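You operate a simulated robot arm through the tools that you are given. There is no shell and no other tool. Be economical: measure what you need, move in short steps, check, and stop when the job is done.

You run a simulated robot arm. Do the job below in one go: nothing can be reset, and whatever is moved stays where it is left.

TASK
Bring up the shop air for the shift, set to 4 bar.
Fine: shut the yellow valve, switch to AUTO, wait for 8 bar, then open the blue valve wide.

Only the result counts: the job must be done as asked and must still hold three seconds after the hand-in. Knocking over, shifting, dropping, spilling or breaking anything else fails it.

THE ROBOT
A 7-joint arm with a two-finger gripper, on a carriage that runs on a rail from [-1442, 2] to [938, -1] (x, y) and turns from -3.491 to 2.321 rad about z. Base frame: it is fixed where the carriage stands at the start and does not move with it; the origin is on the floor, on the carriage's upright axis, x ahead of it, y to its left, z up. Lengths are in mm, angles in rad, forces in N, time in s.
Its first joint turns from -2.601 to 2.601 rad. Places, roughly: blue valve [800, -700, 800]; drawer latch [200, -500, 700]; left wall switch [1300, 400, 1400]; middle wall switch [1300, 100, 1400]; pressure knob [500, -700, 1200]; red compressor switch [1000, -800, 900]; red fan switch [200, -600, 1000]; red tap [500, -600, 1000]; right wall switch [1300, -100, 1400]; shaker lever [-100, -400, 900]; tank gauge [800, -800, 800]; yellow valve [800, -600, 400]. Payload 2.45 kg.
Tool frame: the origin (TCP) lies between the finger pads and is the grasp point; the fingertips stand 26 mm ahead of it; z points along the fingers, y is the line along which they close. The gripper opens to 96 mm. The gripper's body begins 69 mm behind the TCP.
Orientation is that of the tool frame in the base frame, as a unit quaternion [x, y, z, w]. With the fingers straight down and closing along the base's y, the tool's x points along the base's -x, its y along +y and its z along -z.

THE INTERFACE
- The arm moves only by the tool play_rows. Its argument "series" is a list that holds one entry, the list of rows, each a list of 7 numbers: the turn, a rotation vector about the tool's x, y, z in units of 5 degrees (1.0 is 5 degrees), then the shift along the tool's x, y, z in units of 20 mm (1.0 is 20 mm), then the finger opening in mm, from 0 to 96. In form: [[[wx, wy, wz, tx, ty, tz, jaw], ...]]. A call has 1 to 10 rows; each row shifts and turns the commanded pose from where the row before left it, along the tool's axes as they then stand. A call with a number of a shift or a turn outside -1 to 1 is refused whole. A row lasts 0.2 s, in which the tool goes at most 50 mm and 0.15 rad; a call with a longer step from one row to the next is refused whole, and so is a gripper value outside its range. A pose out of reach is approached as far as the arm can. The call stops where the force on the tool passes 50 N (or 10 N more than at its start, if that is more) or the arm is blocked; 0.2 s more then pass. The fingers move at their own pace and stop on an object; they squeeze with about 27 N. The grip force told is the motor's: it shows also when the fingers shut on nothing. Time passes only in rows, and 0.2 s behind the last, so rows that do not move let the fingers close. It gives the time, the measured TCP pose, the force on the tool (base axes), the opening and the grip force at its end, in the units of the frame above (readings bear some noise), with the torque about the TCP (base axes, N m) and any sound that the robot's microphone picked up.
- Cameras (640 x 400 px; columns grow to the right, rows downward): "scene" is now at [-20.2, 92, 1672.7]; the picture's right is [-0.96, -0.29, 0.00], its down [-0.20, 0.66, -0.72] and it looks along [0.21, -0.69, -0.69] (base axes); focal length 294 px, centre (320, 200). "wrist" rides on the gripper at [82, 3, -98] in the tool frame; the picture's right is [-0.04, 1.00, 0.00], its down [-0.73, -0.03, -0.68] and it looks along [-0.68, -0.03, 0.73] (tool axes); focal length 256 px, centre (320, 200). There is no depth. A picture from a camera that has moved, and an enlarged one, comes with that camera's place and axes in the base frame and with its lens.
- get_image(camera): a new picture of that camera. No time passes.
- raise_lower(by): slides the trunk up (or, below 0, down) by that many mm; the arm and the scene camera ride with it, the base frame stays. It gives what a move gives, with no picture.
- roll_base(legs): drives the robot by 1 to 6 legs, each [ahead, left, turn to the left] in mm, mm and rad, along the robot's own axes; the way and the turn of a leg run together, so that a leg with both is an arc; at most 1500 mm and 3.142 rad a leg. The arm and the cameras ride along, it lands a little off, and it stops where it bumps. It keeps to its track: a leg is cut to what the track allows. It gives what a move gives.
- head_to(pan, tilt): turns the head with the scene camera to pan (to the left, within 2.705 rad either way) and tilt (down, from -0.506 to 1.204), counted from straight ahead of the robot. It gives what a move gives.
- zoom(camera, box): a new picture of the part [left, top, right, bottom] of that camera's present view, enlarged. No time passes.
- finish_job(): hands the job in; it is judged then, once.

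Go step by step. Nothing tells you exact positions but the pictures and the camera data: compare them with the known pose of the tool, close in by small moves and look again before you grip or let go. The budget is 120 turns and 82 pictures, counting those below and the enlarged ones. Unless the task says otherwise, let go and move clear before handing in, and close with one line.

The tools are called after "Emit:" as a command line: name --argument value ..., lists and objects as JSON in quotes. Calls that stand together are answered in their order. play_rows: Moves the arm, as the interface text tells. Its arguments: {"type":"object","properties":{"series":{"type":"array","items":{"type":"array","items":{"type":"array","items":{"type":"number"}}}}},"required":["series"]} The other tools are called the same way: raise_lower (by) slides the trunk up or down; roll_base (legs) drives the base; head_to (pan, tilt) turns the head that bears the scene camera; get_image (camera) takes a picture; zoom (camera, box) takes an enlarged picture of a part of a camera's view; finish_job () hands the job in.

At the start:

```text
time: 0.0
tool_pos: [351.0, -558.2, 1000.4]
tool_rot: [0.0, 1.0, 0.0, 0.0]
contact_force: [-0.4, -0.8, 0.6]
moment: [-0.01, -0.01, -0.01]
opening: 96.0
grip_force: 0.1
trunk travel left (down, up): [-675.0, 35.0]
robot x, y, heading: [-0.9, -3.8, 0.003]
head pan, tilt: [-1.272, 0.764]
```

scene: 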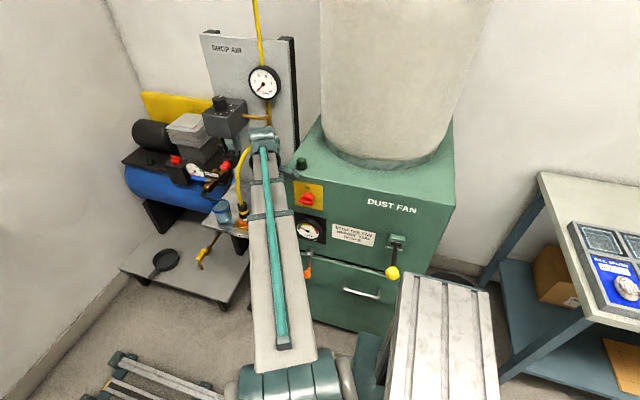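
wrist: 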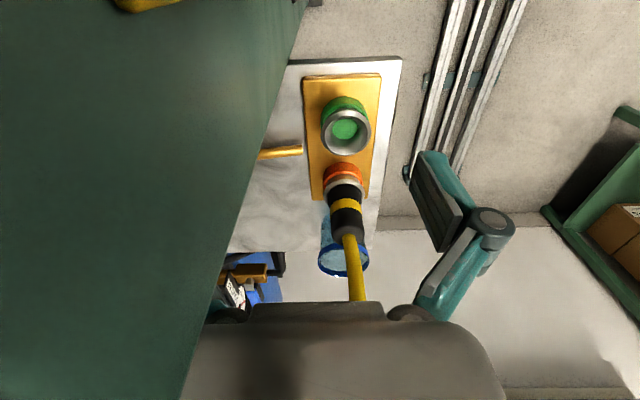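

I see the compressor at the left of the scene picture, the shop-air panel with gauge and knob, and the dust-fan cabinet. I'll enlarge the compressor area and panel first.

Emit:
zoom --camera "scene" --box '[110, 80, 270, 180]'

Emit:
zoom --camera "scene" --box '[110, 170, 270, 300]'

Emit:
zoom --camera "scene" --box '[190, 20, 350, 150]'

```text
4.00 times, centred on (190, 130) of scene
camera zoom: at [-20.2, 92.0, 1672.7], right [-0.96, -0.29, 0.0], down [-0.2, 0.66, -0.72], along [0.21, -0.69, -0.69], focal length 1175 px, centre (840, 480)
```

zoom: 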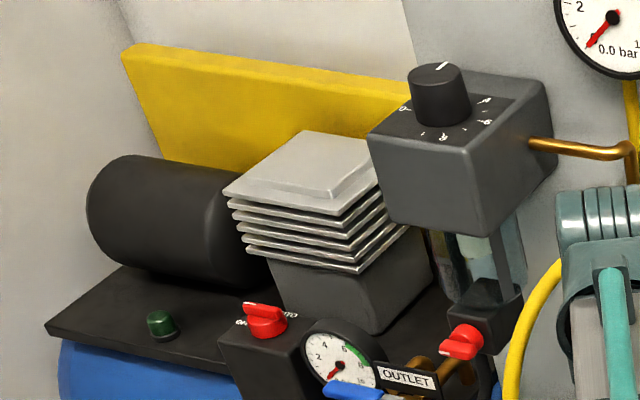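

```text
3.08 times, centred on (190, 235) of scene
camera zoom: at [-20.2, 92.0, 1672.7], right [-0.96, -0.29, 0.0], down [-0.2, 0.66, -0.72], along [0.21, -0.69, -0.69], focal length 904 px, centre (720, 92)
```

zoom: 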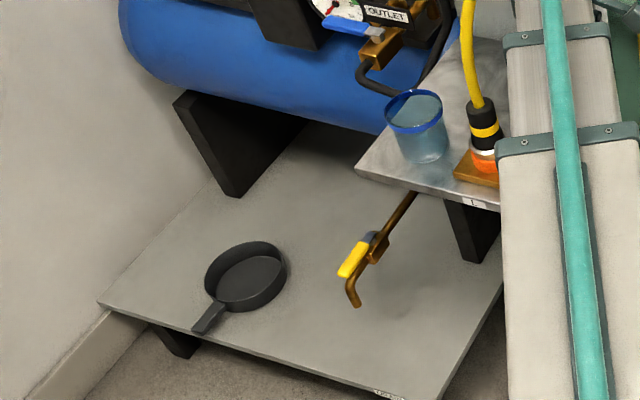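

```text
3.08 times, centred on (270, 85) of scene
camera zoom: at [-20.2, 92.0, 1672.7], right [-0.96, -0.29, 0.0], down [-0.2, 0.66, -0.72], along [0.21, -0.69, -0.69], focal length 904 px, centre (474, 554)
```

zoom: 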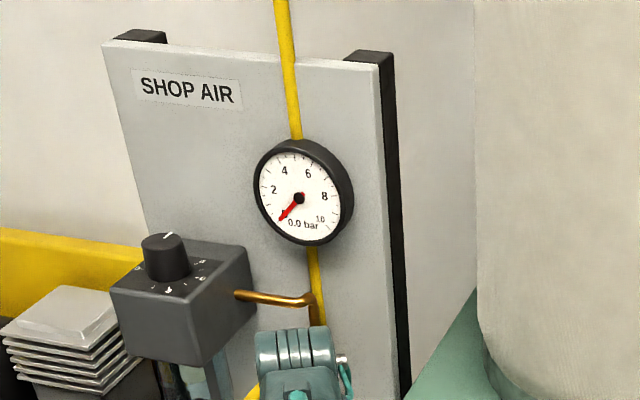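

The controls are clear enough: the OFF/AUTO switch, tank gauge, blue outlet lever, regulator knob on top, and the yellow drain lever low down. I'll pull the arm back toward the robot before driving it right along the rail.

Emit:
play_rows --series '[[[0, 0, 0, 0, 1, -1, 96], [0, 0, 0, 0, 1, -1, 96], [0, 0, 0, 0, 1, -1, 96], [0, 0, 0, 0, 1, -1, 96], [0, 0, 0, 0, 1, -1, 96], [0, 0, 0, 0, 1, -1, 96], [0, 0, 0, 0, 1, -1, 96], [0, 0, 0, 0, 1, -1, 96]]]'

```text
time: 1.8
tool_pos: [349.6, -398.0, 1160.6]
tool_rot: [0.0, 1.0, 0.0, 0.0]
contact_force: [-0.3, 0.0, -0.5]
moment: [-0.01, -0.01, 0.02]
opening: 95.9
grip_force: 0.1
trunk travel left (down, up): [-675.0, 35.0]
robot x, y, heading: [-0.1, -3.4, -0.002]
head pan, tilt: [-1.272, 0.764]
```

The arm is back and clear. I'll drive 500 mm along the rail and look from there.

Emit:
roll_base --legs '[[500, 0, 0]]'

Emit:
head_to --pan -1.35 --tilt 0.75

Emit:
get_image --camera "scene"

Emit:
get_image --camera "wrist"

```text
time: 4.7
tool_pos: [852.8, -397.1, 1160.3]
tool_rot: [-0.003, 1.0, 0.001, 0.0]
contact_force: [0.1, -0.9, 0.3]
moment: [-0.01, 0.01, -0.02]
opening: 96.0
grip_force: 0.1
trunk travel left (down, up): [-675.0, 35.0]
robot x, y, heading: [496.8, -2.4, 0.005]
head pan, tilt: [-1.272, 0.764]
```

```text
time: 5.4
tool_pos: [851.4, -396.2, 1160.3]
tool_rot: [-0.004, 1.0, 0.0, 0.0]
contact_force: [-0.8, -0.1, 1.1]
moment: [0.01, -0.01, 0.02]
opening: 96.1
grip_force: 0.1
trunk travel left (down, up): [-675.0, 35.0]
robot x, y, heading: [499.2, -5.1, 0.01]
head pan, tilt: [-1.349, 0.75]
```

```text
76 pictures are left
camera scene: at [472.8, 89.0, 1673.8], right [-0.97, -0.23, 0.0], down [-0.15, 0.66, -0.73], along [0.17, -0.71, -0.68], focal length 294 px, centre (320, 200)
```

scene: 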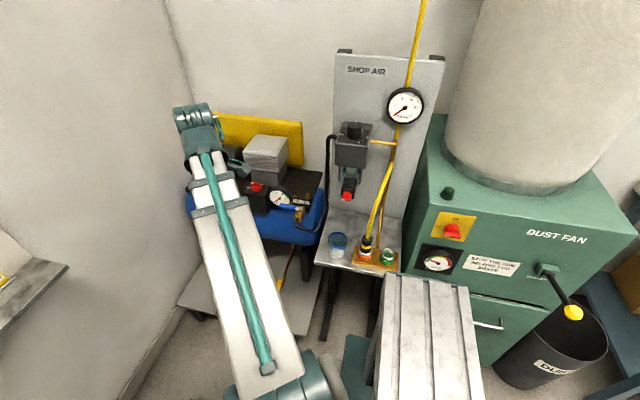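

```text
75 pictures are left
camera wrist: at [770.6, -393.3, 1257.7], right [0.03, 1.0, 0.0], down [0.73, -0.02, 0.68], along [0.68, -0.02, -0.73], focal length 256 px, centre (320, 200)
```

wrist: 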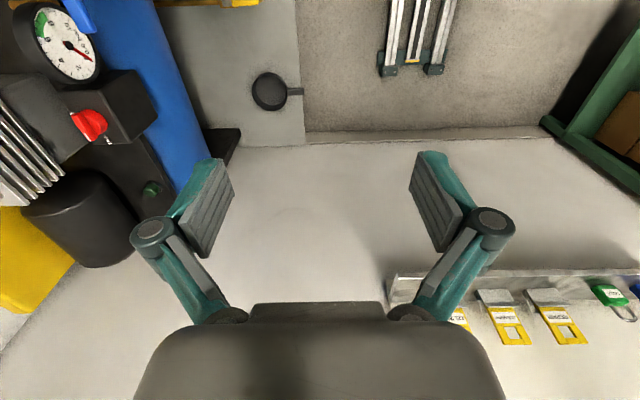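

From here the whole set-up is visible. I'll enlarge the regulator with the coupling plate, and the compressor front.

Emit:
zoom --camera "scene" --box '[310, 110, 430, 200]'

Emit:
zoom --camera "scene" --box '[230, 160, 350, 240]'

Emit:
zoom --camera "scene" --box '[310, 190, 410, 290]'

```text
4.44 times, centred on (370, 155) of scene
camera zoom: at [472.8, 89.0, 1673.8], right [-0.97, -0.23, 0.0], down [-0.15, 0.66, -0.73], along [0.17, -0.71, -0.68], focal length 1306 px, centre (98, 400)
```

zoom: 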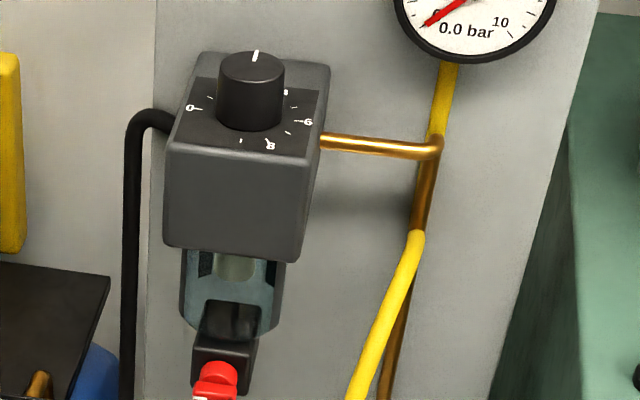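

```text
5.00 times, centred on (290, 200) of scene
camera zoom: at [472.8, 89.0, 1673.8], right [-0.97, -0.23, 0.0], down [-0.15, 0.66, -0.73], along [0.17, -0.71, -0.68], focal length 1469 px, centre (470, 200)
```

zoom: 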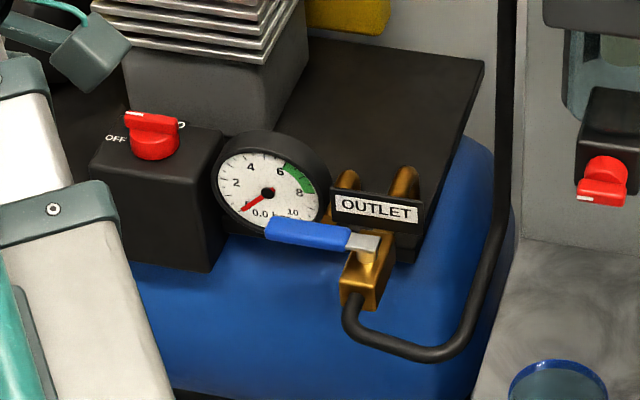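

```text
4.00 times, centred on (360, 240) of scene
camera zoom: at [472.8, 89.0, 1673.8], right [-0.97, -0.23, 0.0], down [-0.15, 0.66, -0.73], along [0.17, -0.71, -0.68], focal length 1175 px, centre (160, 40)
```

zoom: 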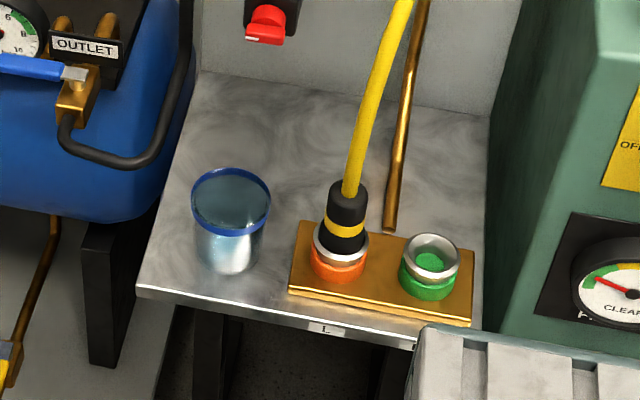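

The scene shows the regulator scale (0 … 8) on top, the tank at 0 bar and the blue lever lying across its pipe (shut). I'll turn the wrist 90° so that its camera faces the equipment.

Emit:
play_rows --series '[[[0, 0, 1, 0, 0, 0, 96], [0, 0, 1, 0, 0, 0, 96], [0, 0, 1, 0, 0, 0, 96], [0, 0, 1, 0, 0, 0, 96], [0, 0, 1, 0, 0, 0, 96], [0, 0, 1, 0, 0, 0, 96], [0, 0, 1, 0, 0, 0, 96], [0, 0, 1, 0, 0, 0, 96], [0, 0, 1, 0, 0, 0, 96]]]'

Emit:
play_rows --series '[[[0, 0, 1, 0, 0, 0, 40], [0, 0, 1, 0, 0, 0, 40], [0, 0, 1, 0, 0, 0, 40], [0, 0, 1, 0, 0, 0, 40], [0, 0, 1, 0, 0, 0, 40], [0, 0, 1, 0, 0, 0, 40], [0, 0, 1, 0, 0, 0, 40], [0, 0, 1, 0, 0, 0, 40], [0, 0, 1, 0, 0, 0, 40]]]'

Emit:
get_image --camera "wrist"

```text
time: 7.4
tool_pos: [851.8, -395.8, 1160.2]
tool_rot: [0.38, 0.925, 0.0, 0.0]
contact_force: [1.1, 0.5, -0.6]
moment: [-0.01, -0.04, 0.0]
opening: 95.8
grip_force: 0.0
trunk travel left (down, up): [-675.0, 35.0]
robot x, y, heading: [499.4, -1.9, 0.01]
head pan, tilt: [-1.349, 0.75]
```

```text
time: 9.4
tool_pos: [852.2, -395.8, 1161.4]
tool_rot: [0.706, 0.708, -0.001, 0.0]
contact_force: [0.1, -0.5, -0.1]
moment: [0.03, -0.01, -0.02]
opening: 39.9
grip_force: 0.1
trunk travel left (down, up): [-675.0, 35.0]
robot x, y, heading: [500.6, 0.9, 0.007]
head pan, tilt: [-1.349, 0.75]
```

```text
71 pictures are left
camera wrist: at [855.0, -314.2, 1257.8], right [1.0, -0.03, 0.0], down [-0.03, -0.73, 0.68], along [-0.02, -0.68, -0.73], focal length 256 px, centre (320, 200)
```

wrist: 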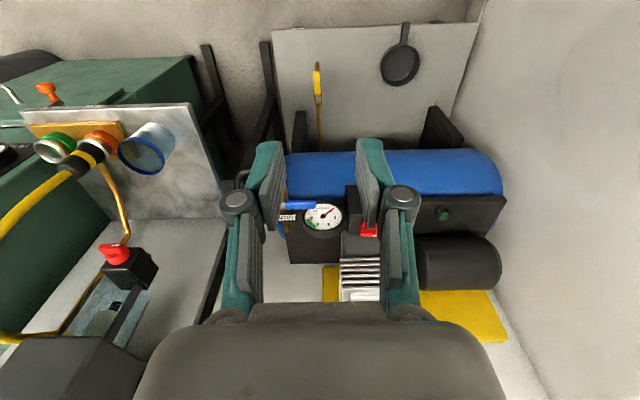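

The wrist camera sees everything (rotated 180°). I'll enlarge the yellow valve and the compressor switch.

Emit:
zoom --camera "wrist" --box '[280, 50, 360, 150]'

Emit:
zoom --camera "wrist" --box '[270, 180, 390, 270]'

```text
4.00 times, centred on (320, 100) of wrist
camera zoom: at [855.0, -314.2, 1257.8], right [1.0, -0.03, 0.0], down [-0.03, -0.73, 0.68], along [-0.02, -0.68, -0.73], focal length 1024 px, centre (320, 600)
```

zoom: 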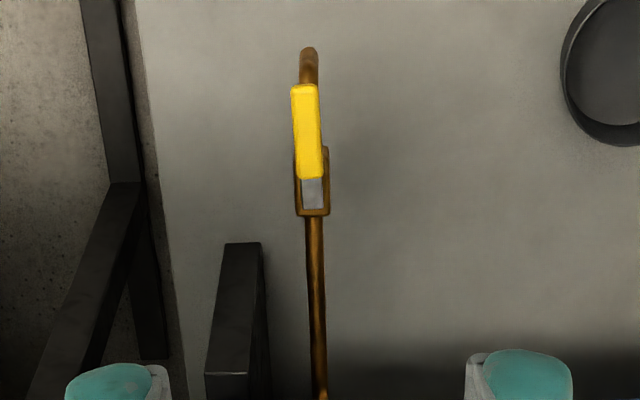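

```text
4.44 times, centred on (330, 225) of wrist
camera zoom: at [855.0, -314.2, 1257.8], right [1.0, -0.03, 0.0], down [-0.03, -0.73, 0.68], along [-0.02, -0.68, -0.73], focal length 1138 px, centre (276, 89)
```

zoom: 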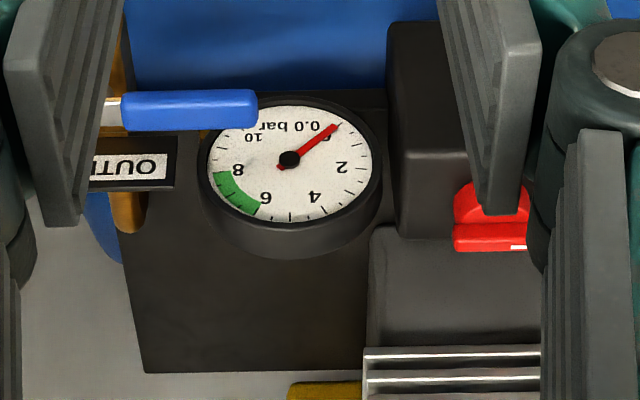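

The yellow lever lies along its pipe (open), with its pivot at the tank end and grip toward me. I'll drive a further 250 mm so the arm can come at it straight on, then move the tool back over the valve's line.

Emit:
roll_base --legs '[[250, 0, 0]]'

Emit:
play_rows --series '[[[0, 0, 0, -0.8, -1, 0, 0], [0, 0, 0, -0.8, -1, 0, 0], [0, 0, 0, -0.8, -1, 0, 0], [0, 0, 0, -0.8, -1, 0, 0], [0, 0, 0, -0.8, -1, 0, 0], [0, 0, 0, -0.8, -1, 0, 0], [0, 0, 0, 0, -1, 0, 0], [0, 0, 0, 0, -1, 0, 0], [0, 0, 0, 0, -1, 0, 0], [0, 0, 0, 0, -1, 0, 0]]]'

Emit:
get_image --camera "wrist"

Emit:
get_image --camera "scene"

```text
time: 11.2
tool_pos: [1100.2, -396.6, 1161.1]
tool_rot: [0.705, 0.709, 0.0, 0.0]
contact_force: [0.6, 0.5, -0.4]
moment: [-0.03, 0.02, 0.0]
opening: 40.1
grip_force: 0.1
trunk travel left (down, up): [-675.0, 35.0]
robot x, y, heading: [749.4, -2.0, 0.005]
head pan, tilt: [-1.349, 0.75]
```

```text
time: 13.4
tool_pos: [900.7, -492.1, 1160.3]
tool_rot: [0.704, 0.71, 0.0, 0.0]
contact_force: [0.8, -0.3, 1.1]
moment: [0.0, -0.01, -0.02]
opening: 0.0
grip_force: 26.8
trunk travel left (down, up): [-675.0, 35.0]
robot x, y, heading: [746.4, -1.9, 0.009]
head pan, tilt: [-1.349, 0.75]
```

```text
68 pictures are left
camera wrist: at [903.6, -411.1, 1257.8], right [1.0, -0.03, 0.0], down [-0.02, -0.73, 0.68], along [-0.02, -0.68, -0.73], focal length 256 px, centre (320, 200)
```

wrist: 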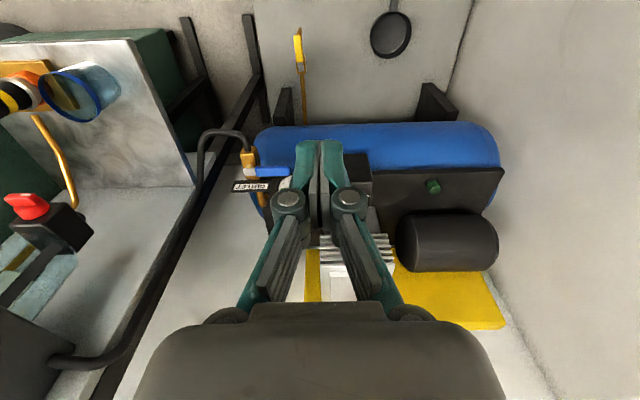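

```text
67 pictures are left
camera scene: at [720.4, 88.7, 1673.8], right [-0.97, -0.23, 0.0], down [-0.15, 0.66, -0.73], along [0.17, -0.71, -0.68], focal length 294 px, centre (320, 200)
```

scene: 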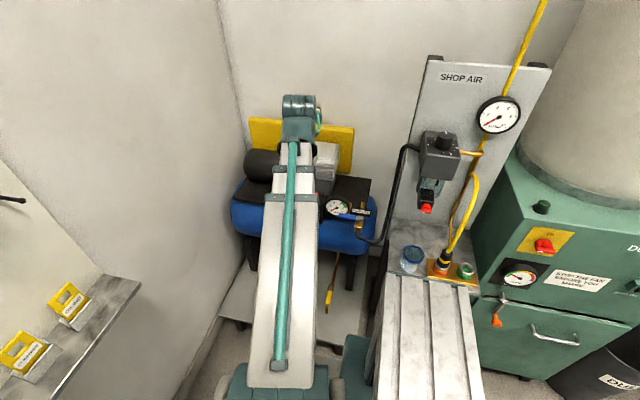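

I'll enlarge both views of the yellow valve to triangulate it.

Emit:
zoom --camera "scene" --box '[290, 260, 370, 320]'

Emit:
zoom --camera "wrist" --box '[260, 10, 340, 60]'

```text
6.67 times, centred on (330, 290) of scene
camera zoom: at [720.4, 88.7, 1673.8], right [-0.97, -0.23, 0.0], down [-0.15, 0.66, -0.73], along [0.17, -0.71, -0.68], focal length 1959 px, centre (253, -400)
```

zoom: 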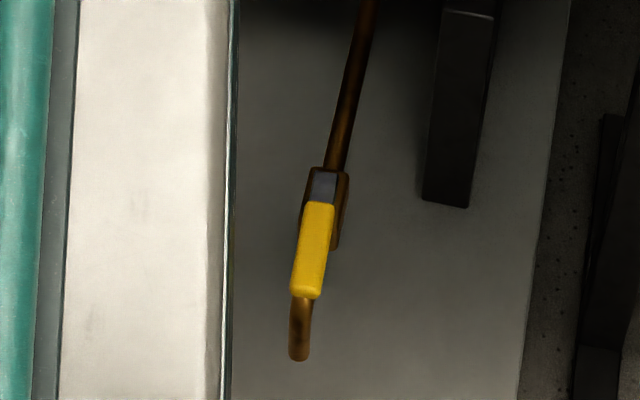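

```text
8.00 times, centred on (300, 35) of wrist
camera zoom: at [903.6, -411.1, 1257.8], right [1.0, -0.03, 0.0], down [-0.02, -0.73, 0.68], along [-0.02, -0.68, -0.73], focal length 2048 px, centre (480, 1520)
```

zoom: 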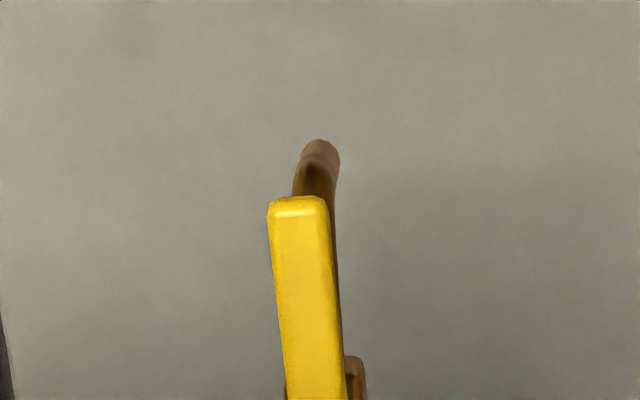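

Triangulation puts the yellow grip's end at about [838, -563, 408] with its pivot near [848, -650, 400]. I'll line the tool up in x, with the fingers open 56 mm to straddle the lever, then lower the trunk in front of it.

Emit:
play_rows --series '[[[0, 0, 0, 0, -1, 0, 56], [0, 0, 0, 0, -1, 0, 56], [0, 0, 0, 0, -1, 0, 56], [0, 0, 0, 0, 0, 0, 56]]]'

Emit:
raise_lower --by -580

Emit:
get_image --camera "wrist"

Emit:
get_image --camera "scene"

```text
time: 14.4
tool_pos: [838.6, -495.2, 1161.5]
tool_rot: [0.705, 0.71, 0.001, 0.0]
contact_force: [0.7, 0.0, 0.1]
moment: [-0.01, -0.02, -0.01]
opening: 55.9
grip_force: 0.1
trunk travel left (down, up): [-675.0, 35.0]
robot x, y, heading: [747.1, -4.3, 0.003]
head pan, tilt: [-1.349, 0.75]
```

```text
refused: -580 is not a number from -400 to 400
```

```text
64 pictures are left
camera wrist: at [842.1, -412.8, 1257.9], right [1.0, -0.03, 0.0], down [-0.02, -0.73, 0.68], along [-0.02, -0.68, -0.73], focal length 256 px, centre (320, 200)
```

wrist: 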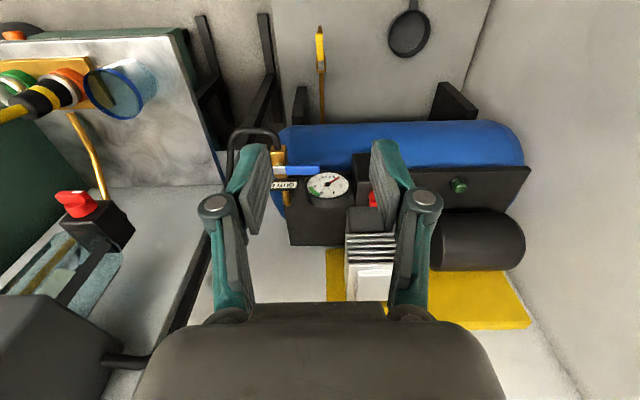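

```text
63 pictures are left
camera scene: at [720.7, 88.6, 1673.8], right [-0.97, -0.23, 0.0], down [-0.15, 0.66, -0.73], along [0.17, -0.71, -0.68], focal length 294 px, centre (320, 200)
```

scene: 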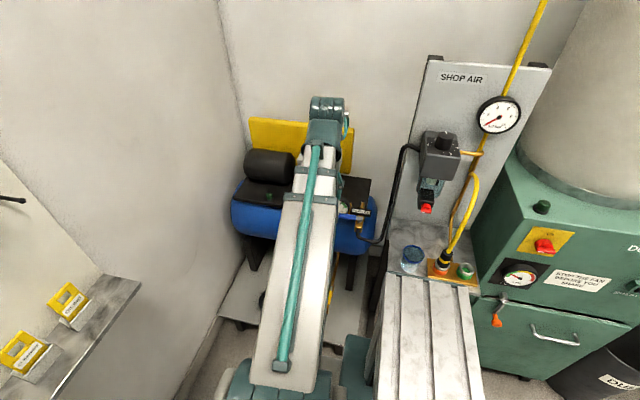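

Only the trunk move was refused (limit 400), and the gripper's path is clear of the blue lever. I'll lower in two steps.

Emit:
raise_lower --by -400

Emit:
raise_lower --by -180

Emit:
get_image --camera "wrist"

```text
time: 18.2
tool_pos: [838.2, -494.7, 760.2]
tool_rot: [0.705, 0.709, -0.001, 0.0]
contact_force: [0.5, 0.7, 0.2]
moment: [-0.01, -0.01, 0.01]
opening: 56.0
grip_force: 0.0
trunk travel left (down, up): [-275.0, 435.0]
robot x, y, heading: [745.9, -1.2, 0.003]
head pan, tilt: [-1.349, 0.75]
```

```text
time: 20.2
tool_pos: [839.8, -495.0, 579.8]
tool_rot: [0.705, 0.709, -0.001, 0.0]
contact_force: [0.3, 1.0, 0.3]
moment: [-0.01, 0.0, 0.0]
opening: 56.0
grip_force: 0.0
trunk travel left (down, up): [-95.0, 615.0]
robot x, y, heading: [750.7, -1.3, 0.005]
head pan, tilt: [-1.349, 0.75]
```

```text
62 pictures are left
camera wrist: at [842.2, -412.8, 677.9], right [1.0, -0.03, 0.0], down [-0.03, -0.73, 0.68], along [-0.02, -0.68, -0.73], focal length 256 px, centre (320, 200)
```

wrist: 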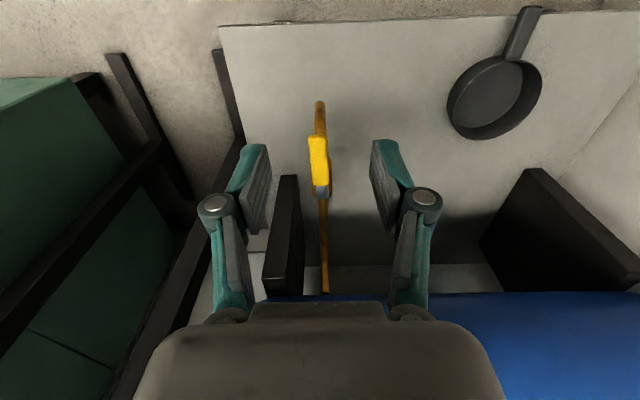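

The lever sits between the fingers' line. I'll move 80 mm forward above it and descend to just above, then check.

Emit:
play_rows --series '[[[0, 0, 0, -1, -0.2, 0, 56], [0, 0, 0, -1, 0, 0, 56], [0, 0, 0, -1, 0, 0, 56], [0, 0, 0, -1, 0, 0.5, 56], [0, 0, 0, 0, 0, 1, 56], [0, 0, 0, 0, 0, 1, 56], [0, 0, 0, 0, 0, 1, 56], [0, 0, 0, 0, 0, 1, 56], [0, 0, 0, 0, 0, 1, 56]]]'

Emit:
get_image --camera "wrist"

```text
time: 22.2
tool_pos: [837.3, -573.5, 470.3]
tool_rot: [0.705, 0.709, 0.0, 0.0]
contact_force: [0.1, 0.3, -0.2]
moment: [-0.04, 0.0, -0.01]
opening: 55.8
grip_force: 0.0
trunk travel left (down, up): [-95.0, 615.0]
robot x, y, heading: [747.9, -1.6, 0.007]
head pan, tilt: [-1.349, 0.75]
```

```text
61 pictures are left
camera wrist: at [839.7, -491.5, 566.6], right [1.0, -0.03, 0.0], down [-0.03, -0.73, 0.68], along [-0.02, -0.68, -0.73], focal length 256 px, centre (320, 200)
```

wrist: 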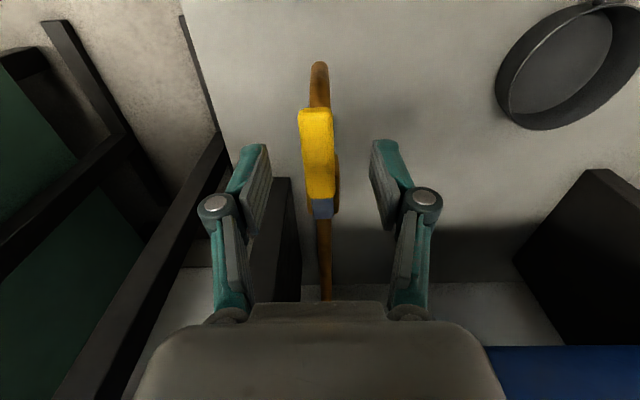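

The lever is centred between the fingers. I'll go down 50 mm so the tips straddle it.

Emit:
play_rows --series '[[[0, 0, 0, 0, 0, 1, 56], [0, 0, 0, 0, 0, 1, 56], [0, 0, 0, 0, 0, 0.5, 56], [0, 0, 0, 0, 0, 0, 40]]]'

Emit:
get_image --camera "wrist"

```text
time: 23.2
tool_pos: [836.3, -574.5, 422.0]
tool_rot: [0.705, 0.709, 0.0, 0.0]
contact_force: [-0.2, 0.3, 1.0]
moment: [0.01, -0.01, 0.0]
opening: 40.1
grip_force: 0.0
trunk travel left (down, up): [-95.0, 615.0]
robot x, y, heading: [742.9, -2.3, 0.007]
head pan, tilt: [-1.349, 0.75]
```

```text
60 pictures are left
camera wrist: at [839.3, -492.6, 518.4], right [1.0, -0.03, 0.0], down [-0.03, -0.73, 0.68], along [-0.02, -0.68, -0.73], focal length 256 px, centre (320, 200)
```

wrist: 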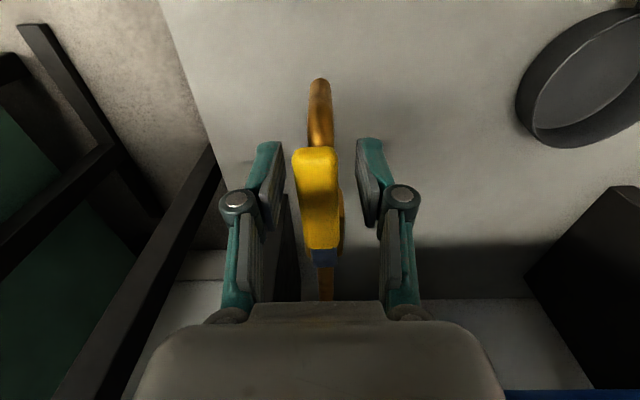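

The fingers straddle the lever. I'll try turning it gently toward +x first, following the arc about its pivot, and look at the result.

Emit:
play_rows --series '[[[0, 0, 1, -0.013, 0.3, 0, 40], [0, 0, 1, -0.013, 0.3, 0, 40], [0, 0, 1, -0.013, 0.3, 0, 40], [0, 0, 1, -0.013, 0.3, 0, 40], [0, 0, 1, -0.013, 0.3, 0, 40], [0, 0, 1, -0.013, 0.3, 0, 40]]]'

Emit:
get_image --camera "wrist"

```text
time: 24.4
tool_pos: [849.6, -579.5, 420.9]
tool_rot: [0.83, 0.558, -0.009, -0.005]
contact_force: [-25.3, 4.1, 1.7]
moment: [-0.06, 0.12, 0.48]
opening: 56.5
grip_force: 12.8
trunk travel left (down, up): [-95.0, 615.0]
robot x, y, heading: [745.0, -3.1, 0.002]
head pan, tilt: [-1.349, 0.75]
stopped in row 5: the force on the tool passed its limit at 54 N (the readings are from after the stop); the commanded pose is now the measured one
```

```text
59 pictures are left
camera wrist: at [886.0, -505.2, 516.8], right [0.91, -0.41, -0.02], down [-0.29, -0.67, 0.69], along [-0.3, -0.62, -0.73], focal length 256 px, centre (320, 200)
```

wrist: 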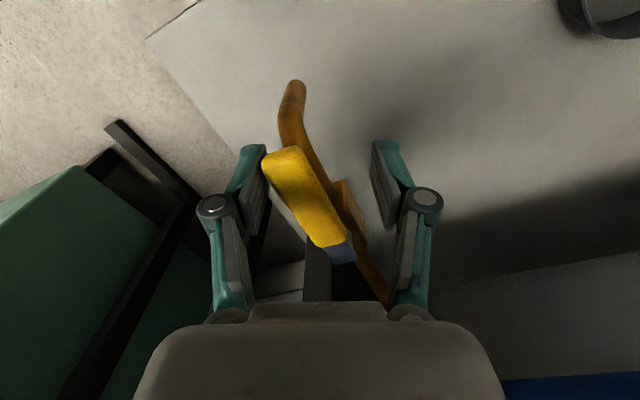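

+x is against the stop (the fingers gave way, the lever stayed), so shutting must be toward -x. I'll realign and sweep the other way.

Emit:
play_rows --series '[[[0, 0, -1, 0, -0.1, 0, 40], [0, 0, -1, 0, -0.1, 0, 40], [0, 0, -1, 0, -0.2, 0, 40], [0, 0, -1, -0.013, -0.305, 0, 36], [0, 0, -1, -0.013, -0.305, 0, 36], [0, 0, -1, -0.013, -0.305, 0, 36], [0, 0, -1, -0.013, -0.305, 0, 36], [0, 0, -1, -0.013, -0.305, 0, 36], [0, 0, -1, -0.013, -0.305, 0, 36]]]'

Emit:
get_image --camera "wrist"

```text
time: 26.4
tool_pos: [811.3, -583.5, 422.0]
tool_rot: [0.551, 0.834, -0.005, -0.006]
contact_force: [0.8, 0.4, -0.7]
moment: [-0.02, 0.04, -0.03]
opening: 36.5
grip_force: 0.3
trunk travel left (down, up): [-95.0, 615.0]
robot x, y, heading: [741.7, -1.0, 0.007]
head pan, tilt: [-1.349, 0.75]
```

```text
58 pictures are left
camera wrist: at [783.4, -506.4, 518.6], right [0.93, 0.35, -0.01], down [0.27, -0.69, 0.68], along [0.23, -0.64, -0.74], focal length 256 px, centre (320, 200)
```

wrist: 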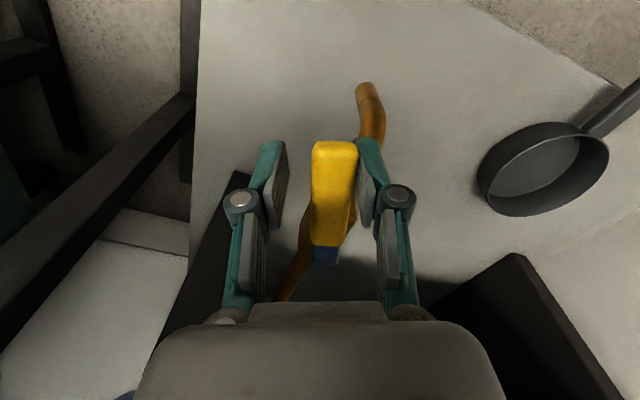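

The lever follows. I'll continue the arc in small portions, with the tool's turn lagging slightly to stay away from the tank.

Emit:
play_rows --series '[[[0, 0, -1, -0.013, -0.305, 0, 36], [0, 0, -1, -0.013, -0.305, 0, 36], [0, 0, -1, -0.013, -0.305, 0, 36], [0, 0, -1, -0.013, -0.305, 0, 36], [0, 0, -1, -0.013, -0.305, 0, 36], [0, 0, -1, -0.013, -0.305, 0, 36], [0, 0, -1, -0.013, -0.305, 0, 36]]]'

Emit:
get_image --camera "wrist"

```text
time: 28.0
tool_pos: [779.7, -611.2, 421.0]
tool_rot: [0.275, 0.961, -0.003, -0.007]
contact_force: [1.3, 1.3, -0.5]
moment: [0.01, -0.02, -0.03]
opening: 36.2
grip_force: 0.4
trunk travel left (down, up): [-95.0, 615.0]
robot x, y, heading: [747.8, -2.0, 0.0]
head pan, tilt: [-1.349, 0.75]
```

```text
57 pictures are left
camera wrist: at [712.8, -564.9, 518.8], right [0.56, 0.83, -0.01], down [0.62, -0.41, 0.67], along [0.55, -0.38, -0.74], focal length 256 px, centre (320, 200)
```

wrist: 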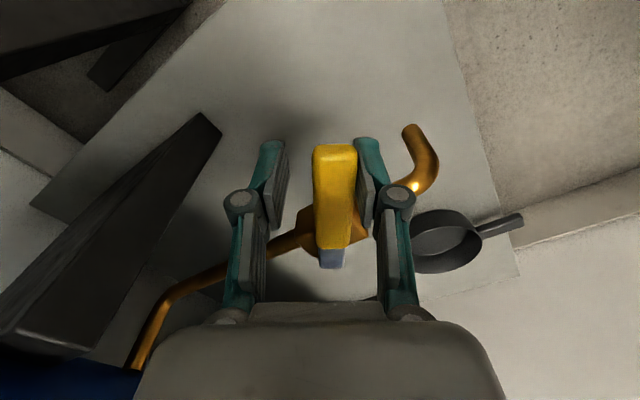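

Lever is at about 58°. I'll finish the sweep to the stop.

Emit:
play_rows --series '[[[0, 0, -1, -0.013, -0.305, 0, 36], [0, 0, -1, -0.013, -0.305, 0, 36], [0, 0, -0.7, -0.013, -0.305, 0, 36], [0, 0, -0.7, -0.013, -0.305, 0, 36], [0, 0, -0.7, -0.015, -0.305, 0, 36], [0, 0, -0.7, -0.02, -0.305, 0, 36], [0, 0, -0.7, -0.03, -0.305, 0, 36]]]'

Emit:
get_image --camera "wrist"

```text
time: 29.6
tool_pos: [768.0, -650.1, 422.9]
tool_rot: [0.038, 0.999, 0.0, -0.007]
contact_force: [4.1, 8.6, -1.4]
moment: [0.04, -0.02, 0.07]
opening: 41.5
grip_force: 4.4
trunk travel left (down, up): [-95.0, 615.0]
robot x, y, heading: [747.2, -1.2, 0.002]
head pan, tilt: [-1.349, 0.75]
```

```text
56 pictures are left
camera wrist: at [688.5, -640.7, 520.0], right [0.12, 0.99, 0.0], down [0.74, -0.09, 0.67], along [0.66, -0.08, -0.74], focal length 256 px, centre (320, 200)
```

wrist: 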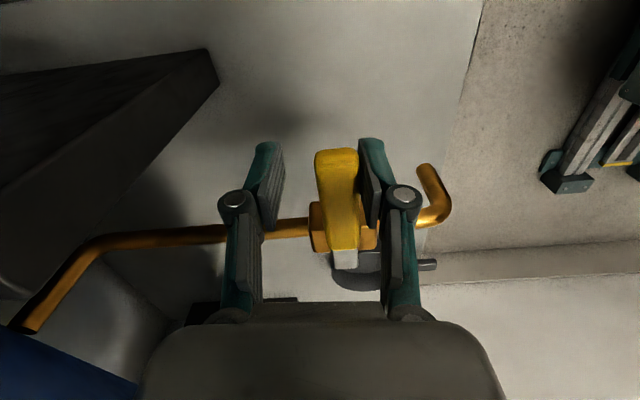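

Contact force is building, so it's near the stop. I'll push a little further to seat it.

Emit:
play_rows --series '[[[0, 0, 0, 0, -0.2, 0, 32], [0, 0, 0, 0, -0.2, 0, 30], [0, 0, 0, 0, -0.2, 0, 28], [0, 0, 0, 0, -0.2, 0, 26]]]'

Emit:
zoom --camera "wrist" --box '[220, 120, 460, 280]'

```text
time: 30.6
tool_pos: [767.5, -655.0, 422.7]
tool_rot: [0.038, 0.999, 0.01, -0.007]
contact_force: [0.8, 31.7, 8.0]
moment: [0.34, -0.36, 0.44]
opening: 47.6
grip_force: 16.5
trunk travel left (down, up): [-95.0, 615.0]
robot x, y, heading: [747.8, -1.6, 0.003]
head pan, tilt: [-1.349, 0.75]
stopped in row 4: the force on the tool passed its limit at 55 N (the readings are from after the stop); the commanded pose is now the measured one
```

```text
2.50 times, centred on (340, 200) of wrist
camera zoom: at [687.7, -647.2, 521.3], right [0.12, 0.99, 0.02], down [0.74, -0.1, 0.67], along [0.66, -0.06, -0.75], focal length 640 px, centre (270, 200)
```

zoom: 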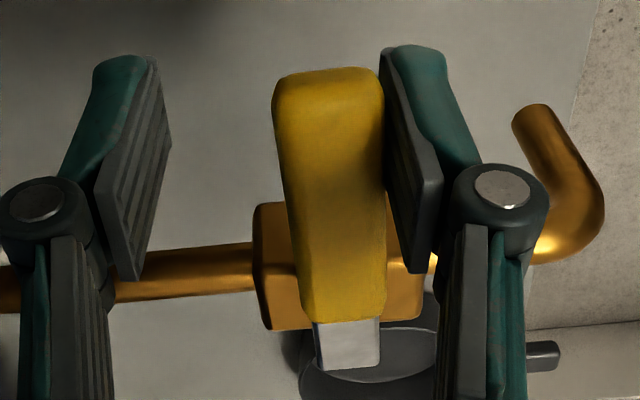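

The yellow lever now stands square across its pipe, hard at its stop: shut. I'll back the finger off, lift straight up, and retreat.

Emit:
play_rows --series '[[[0, 0, 0, 0, 0.3, 0, 56], [0, 0, 0, 0, 0, 0, 60], [0, 0, 0, 0, 0, -1, 60], [0, 0, 0, 0, 0, -1, 60], [0, 0, 0, 0, 0, -1, 60], [0, 0, 0, 0, 1, 0, 60], [0, 0, 0, 0, 1, 0, 60], [0, 0, 0, 0, 1, 0, 60], [0, 0, 0, 0, 1, 0, 60], [0, 0, 0, 0, 1, 0, 60]]]'

Emit:
play_rows --series '[[[0, 0, 1, 0, 1, -0.5, 40], [0, 0, 1, 0, 1, -0.5, 40], [0, 0, 1, 0, 0, -0.5, 40], [0, 0, 1, 0, 0, -0.5, 40], [0, 0, 1, 0, 0, 0, 40], [0, 0, 1, 0, 0, 0, 40], [0, 0, 1, 0, 0, 0, 40], [0, 0, 1, 0, 0, 0, 40]]]'

Emit:
play_rows --series '[[[0, 0, 1, 0, 0, 0, 40], [0, 0, 1, 0, 0, 0, 40], [0, 0, 1, 0, 0, 0, 40], [0, 0, 1, 0, 0, 0, 40], [0, 0, 1, 0, 0, 0, 40], [0, 0, 1, 0, 0, 0, 40], [0, 0, 1, 0, 0, 0, 40], [0, 0, 1, 0, 0, 0, 40], [0, 0, 1, 0, 0, 0, 40]]]'

Emit:
get_image --camera "wrist"

```text
time: 32.8
tool_pos: [773.6, -556.1, 482.8]
tool_rot: [0.038, 0.999, 0.008, -0.007]
contact_force: [0.2, -0.1, -0.8]
moment: [0.0, -0.01, 0.0]
opening: 60.1
grip_force: 0.0
trunk travel left (down, up): [-95.0, 615.0]
robot x, y, heading: [742.9, 0.5, 0.004]
head pan, tilt: [-1.349, 0.75]
```

```text
time: 34.5
tool_pos: [782.6, -517.3, 524.1]
tool_rot: [0.379, 0.925, 0.004, -0.01]
contact_force: [-0.2, -0.9, -0.2]
moment: [0.01, 0.02, -0.04]
opening: 40.1
grip_force: 0.1
trunk travel left (down, up): [-95.0, 615.0]
robot x, y, heading: [746.3, -0.8, 0.003]
head pan, tilt: [-1.349, 0.75]
```

```text
time: 36.5
tool_pos: [783.0, -517.4, 524.4]
tool_rot: [0.704, 0.71, 0.0, -0.012]
contact_force: [-0.8, 0.2, 0.2]
moment: [0.0, 0.03, 0.02]
opening: 40.2
grip_force: 0.0
trunk travel left (down, up): [-95.0, 615.0]
robot x, y, heading: [744.1, -2.9, 0.001]
head pan, tilt: [-1.349, 0.75]
```

```text
54 pictures are left
camera wrist: at [786.0, -436.3, 622.6], right [1.0, -0.03, -0.02], down [-0.01, -0.74, 0.67], along [-0.03, -0.67, -0.74], focal length 256 px, centre (320, 200)
```

wrist: 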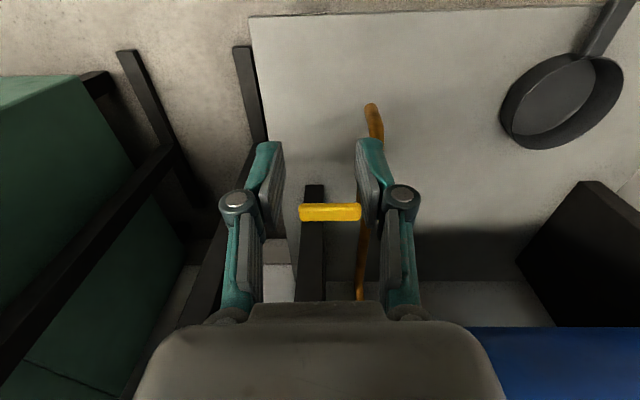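

Yellow is shut and the tool is clear. I'll back off 40 mm and raise the trunk to work on the AUTO switch.

Emit:
play_rows --series '[[[0, 0, 0, 1, 0, 0, 40], [0, 0, 0, 1, 0.5, 0, 40], [0, 0, 0, 0.5, 1, 0, 40], [0, 0, 0, 0, 1, 0, 40]]]'

Emit:
raise_lower --by 400

Emit:
raise_lower --by 150

Emit:
play_rows --series '[[[0, 0, 0, 0, 1, 0, 40], [0, 0, 0, 0, 1, 0, 40], [0, 0, 0, 0, 1, 0, 40], [0, 0, 0, 0, 1, 0, 40], [0, 0, 0, 0, 1, 0, 40], [0, 0, 0, 0, 1, 0, 40]]]'

Emit:
get_image --camera "wrist"

Emit:
get_image --camera "scene"

```text
time: 37.5
tool_pos: [831.2, -464.6, 522.9]
tool_rot: [0.704, 0.71, 0.0, -0.012]
contact_force: [-0.1, -0.3, -1.2]
moment: [0.01, -0.02, 0.0]
opening: 40.0
grip_force: 0.1
trunk travel left (down, up): [-95.0, 615.0]
robot x, y, heading: [745.7, -1.1, 0.003]
head pan, tilt: [-1.349, 0.75]
```

```text
time: 41.4
tool_pos: [830.5, -466.3, 922.8]
tool_rot: [0.703, 0.711, -0.001, -0.012]
contact_force: [0.4, 0.6, -0.3]
moment: [0.02, -0.01, 0.0]
opening: 39.9
grip_force: 0.0
trunk travel left (down, up): [-495.0, 215.0]
robot x, y, heading: [748.4, 0.5, 0.001]
head pan, tilt: [-1.349, 0.75]
```

```text
time: 43.1
tool_pos: [830.0, -466.5, 1072.9]
tool_rot: [0.704, 0.71, 0.001, -0.011]
contact_force: [-0.4, -0.5, -0.1]
moment: [-0.02, 0.01, -0.02]
opening: 40.2
grip_force: 0.1
trunk travel left (down, up): [-645.0, 65.0]
robot x, y, heading: [746.6, -0.7, 0.003]
head pan, tilt: [-1.349, 0.75]
```

```text
time: 44.5
tool_pos: [950.7, -462.1, 1070.4]
tool_rot: [0.704, 0.71, 0.0, -0.011]
contact_force: [0.2, 0.2, 1.2]
moment: [0.02, -0.02, 0.0]
opening: 39.6
grip_force: 0.1
trunk travel left (down, up): [-645.0, 65.0]
robot x, y, heading: [750.0, 2.3, 0.0]
head pan, tilt: [-1.349, 0.75]
```

```text
53 pictures are left
camera wrist: at [955.3, -382.4, 1168.9], right [1.0, -0.03, -0.02], down [-0.01, -0.74, 0.67], along [-0.03, -0.67, -0.74], focal length 256 px, centre (320, 200)
```

wrist: 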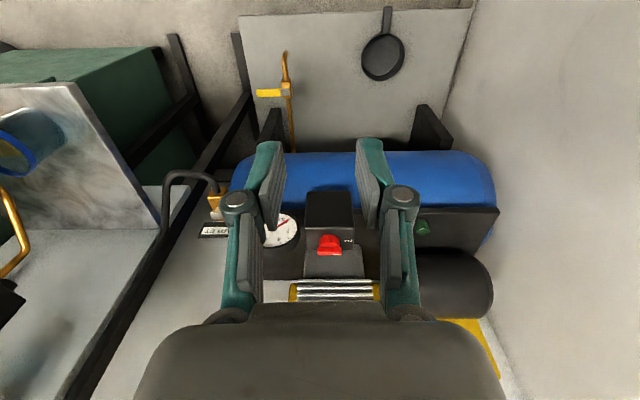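

```text
52 pictures are left
camera scene: at [720.4, 88.7, 1643.8], right [-0.97, -0.22, 0.0], down [-0.15, 0.66, -0.73], along [0.16, -0.71, -0.68], focal length 294 px, centre (320, 200)
```

scene: 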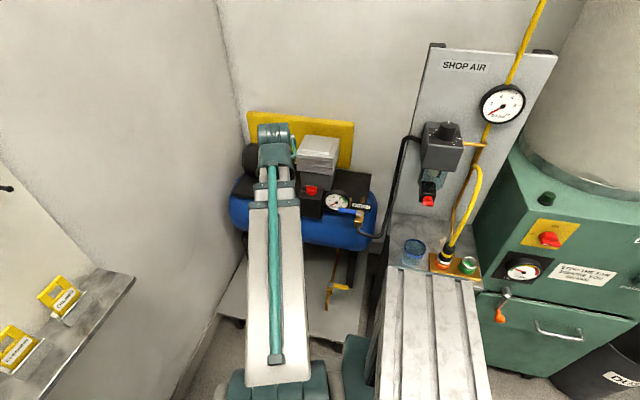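

Emit:
zoom --camera "wrist" --box '[290, 180, 370, 280]'

Emit:
zoom --camera "scene" --box '[285, 165, 385, 240]'

```text
4.00 times, centred on (330, 230) of wrist
camera zoom: at [955.3, -382.4, 1168.9], right [1.0, -0.03, -0.02], down [-0.01, -0.74, 0.67], along [-0.03, -0.67, -0.74], focal length 1024 px, centre (280, 80)
```

zoom: 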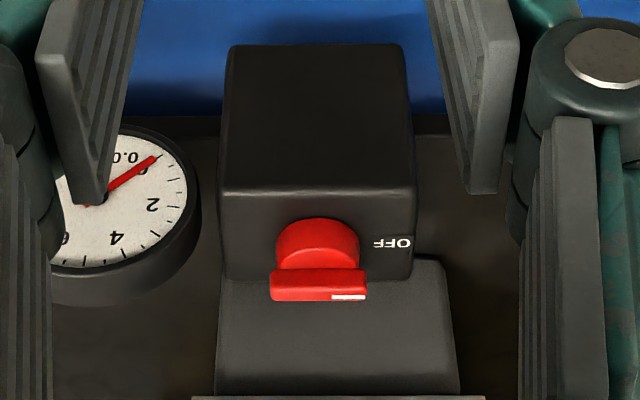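

```text
5.33 times, centred on (335, 202) of scene
camera zoom: at [720.4, 88.7, 1643.8], right [-0.97, -0.22, 0.0], down [-0.15, 0.66, -0.73], along [0.16, -0.71, -0.68], focal length 1567 px, centre (240, 187)
```

zoom: 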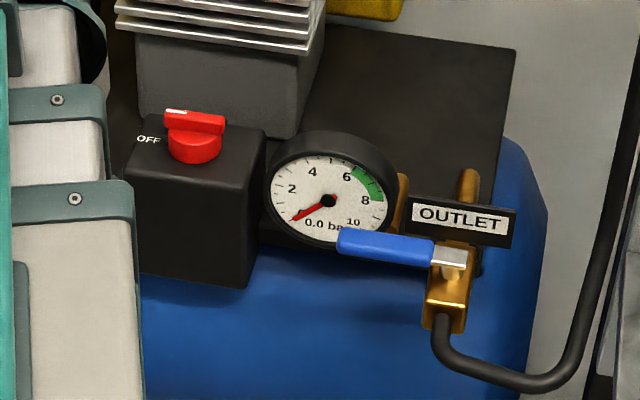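

The switch is a disc with a bar on top of the black box, around [952, -760, 889], pointing toward OFF at +x. I'll move 120 mm nearer for a steeper look at the labels and the clearance to the fins behind.

Emit:
play_rows --series '[[[0, 0, 0, -1, 0, 0, 96], [0, 0, 0, -1, 0, 0, 96], [0, 0, 0, -1, 0, 0, 96], [0, 0, 0, -1, 0, 0, 96], [0, 0, 0, -1, 0, 0, 96], [0, 0, 0, -1, 0, 0, 96]]]'

Emit:
get_image --camera "wrist"

Emit:
zoom --camera "wrist" --box '[280, 140, 380, 240]'

```text
time: 45.9
tool_pos: [951.0, -584.7, 1069.3]
tool_rot: [0.703, 0.711, 0.0, -0.011]
contact_force: [-0.1, 0.6, 0.0]
moment: [-0.01, 0.02, 0.03]
opening: 96.2
grip_force: 0.0
trunk travel left (down, up): [-645.0, 65.0]
robot x, y, heading: [744.3, 0.0, 0.003]
head pan, tilt: [-1.349, 0.75]
```

```text
49 pictures are left
camera wrist: at [955.0, -504.3, 1168.3], right [1.0, -0.03, -0.02], down [-0.01, -0.74, 0.67], along [-0.03, -0.67, -0.74], focal length 256 px, centre (320, 200)
```

wrist: 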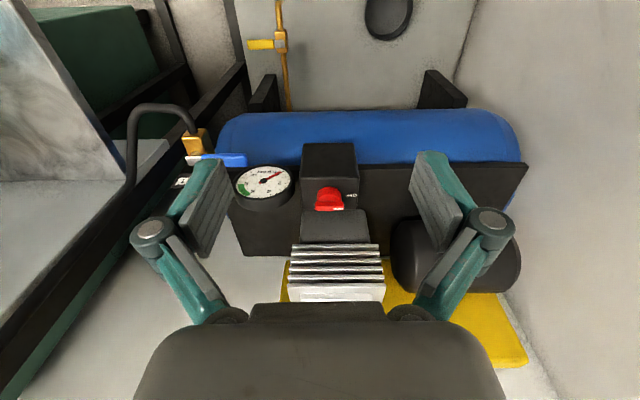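

```text
4.00 times, centred on (330, 190) of wrist
camera zoom: at [955.0, -504.3, 1168.3], right [1.0, -0.03, -0.02], down [-0.01, -0.74, 0.67], along [-0.03, -0.67, -0.74], focal length 1024 px, centre (280, 240)
```

zoom: 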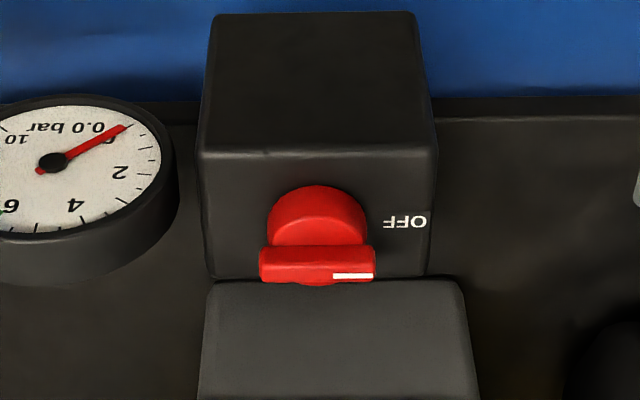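

OFF lies at +x, AUTO behind the knob (-y), so it needs a quarter turn clockwise from above. I'll bring the tool over the knob, still well above it, and look again to refine its position.

Emit:
play_rows --series '[[[0, 0, 0, -1, 0.2, 0.5, 70], [0, 0, 0, -1, 0, 0.5, 70], [0, 0, 0, -1, 0, 0.5, 70], [0, 0, 0, -1, 0, 0.5, 70], [0, 0, 0, -1, 0, 0.5, 70], [0, 0, 0, -1, 0, 0.5, 70], [0, 0, 0, -1, 0, 0.5, 70], [0, 0, 0, -1, 0, 0.5, 70], [0, 0, 0, -1, 0, 0.5, 70], [0, 0, 0, -1, 0, 0.5, 70]]]'

Emit:
get_image --camera "wrist"

Emit:
zoom --camera "scene" --box '[240, 120, 360, 220]'

```text
time: 48.1
tool_pos: [956.1, -785.4, 966.6]
tool_rot: [0.704, 0.71, 0.0, -0.012]
contact_force: [0.0, -0.5, -0.1]
moment: [-0.02, -0.03, -0.01]
opening: 69.9
grip_force: 0.1
trunk travel left (down, up): [-645.0, 65.0]
robot x, y, heading: [745.8, 2.5, 0.002]
head pan, tilt: [-1.349, 0.75]
```

```text
47 pictures are left
camera wrist: at [960.7, -704.0, 1064.2], right [1.0, -0.03, -0.02], down [-0.01, -0.74, 0.67], along [-0.03, -0.67, -0.74], focal length 256 px, centre (320, 200)
```

wrist: 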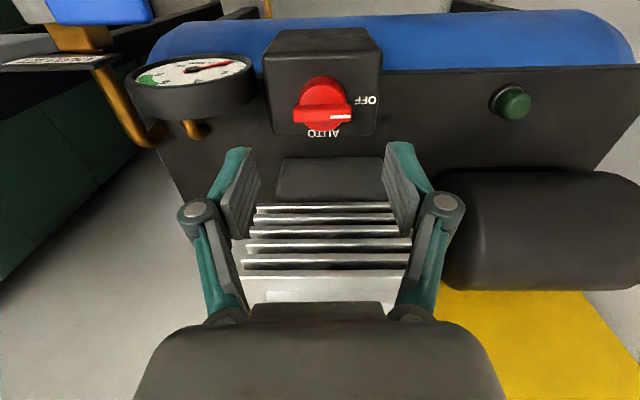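

```text
4.00 times, centred on (300, 170) of scene
camera zoom: at [720.2, 88.4, 1643.9], right [-0.97, -0.22, 0.0], down [-0.15, 0.66, -0.73], along [0.16, -0.71, -0.68], focal length 1175 px, centre (400, 320)
```

zoom: 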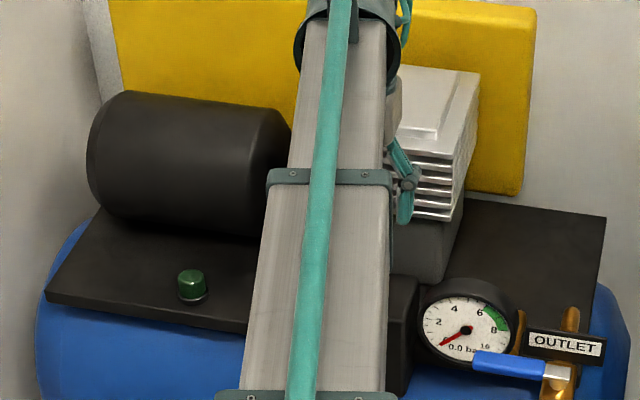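

The rays now agree: bar at about [960, -789, 869], AUTO straight behind it at -y. I'll push its +x end backwards with closed fingers, so I take a position in front of that end, tilted a little so the hand stays off the fins.

Emit:
play_rows --series '[[[0, 0, 0, 1, 0.4, 0, 0], [0, 0, 0, 1, 0.45, 0, 0], [0, -1, 0, 0, 0, 0, 0], [0, -1, 0, 0, 0, 0, 0], [0, -1, 0, 0, 0, 0, 0], [0, 0, 0, 0.26, 0, 0.97, 0], [0, 0, 0, 0.26, 0, 0.97, 0]]]'

Emit:
get_image --camera "wrist"

```text
time: 49.7
tool_pos: [971.9, -742.3, 926.3]
tool_rot: [0.698, 0.706, -0.092, 0.082]
contact_force: [-0.5, -0.5, -0.6]
moment: [0.04, 0.04, -0.01]
opening: 0.1
grip_force: 27.0
trunk travel left (down, up): [-645.0, 65.0]
robot x, y, heading: [746.1, -3.7, 0.003]
head pan, tilt: [-1.349, 0.75]
```

```text
45 pictures are left
camera wrist: at [975.8, -638.3, 1000.1], right [1.0, -0.03, -0.01], down [-0.01, -0.55, 0.84], along [-0.03, -0.84, -0.55], focal length 256 px, centre (320, 200)
```

wrist: 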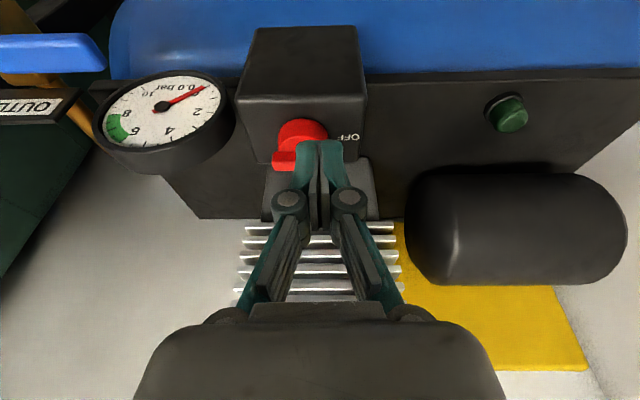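

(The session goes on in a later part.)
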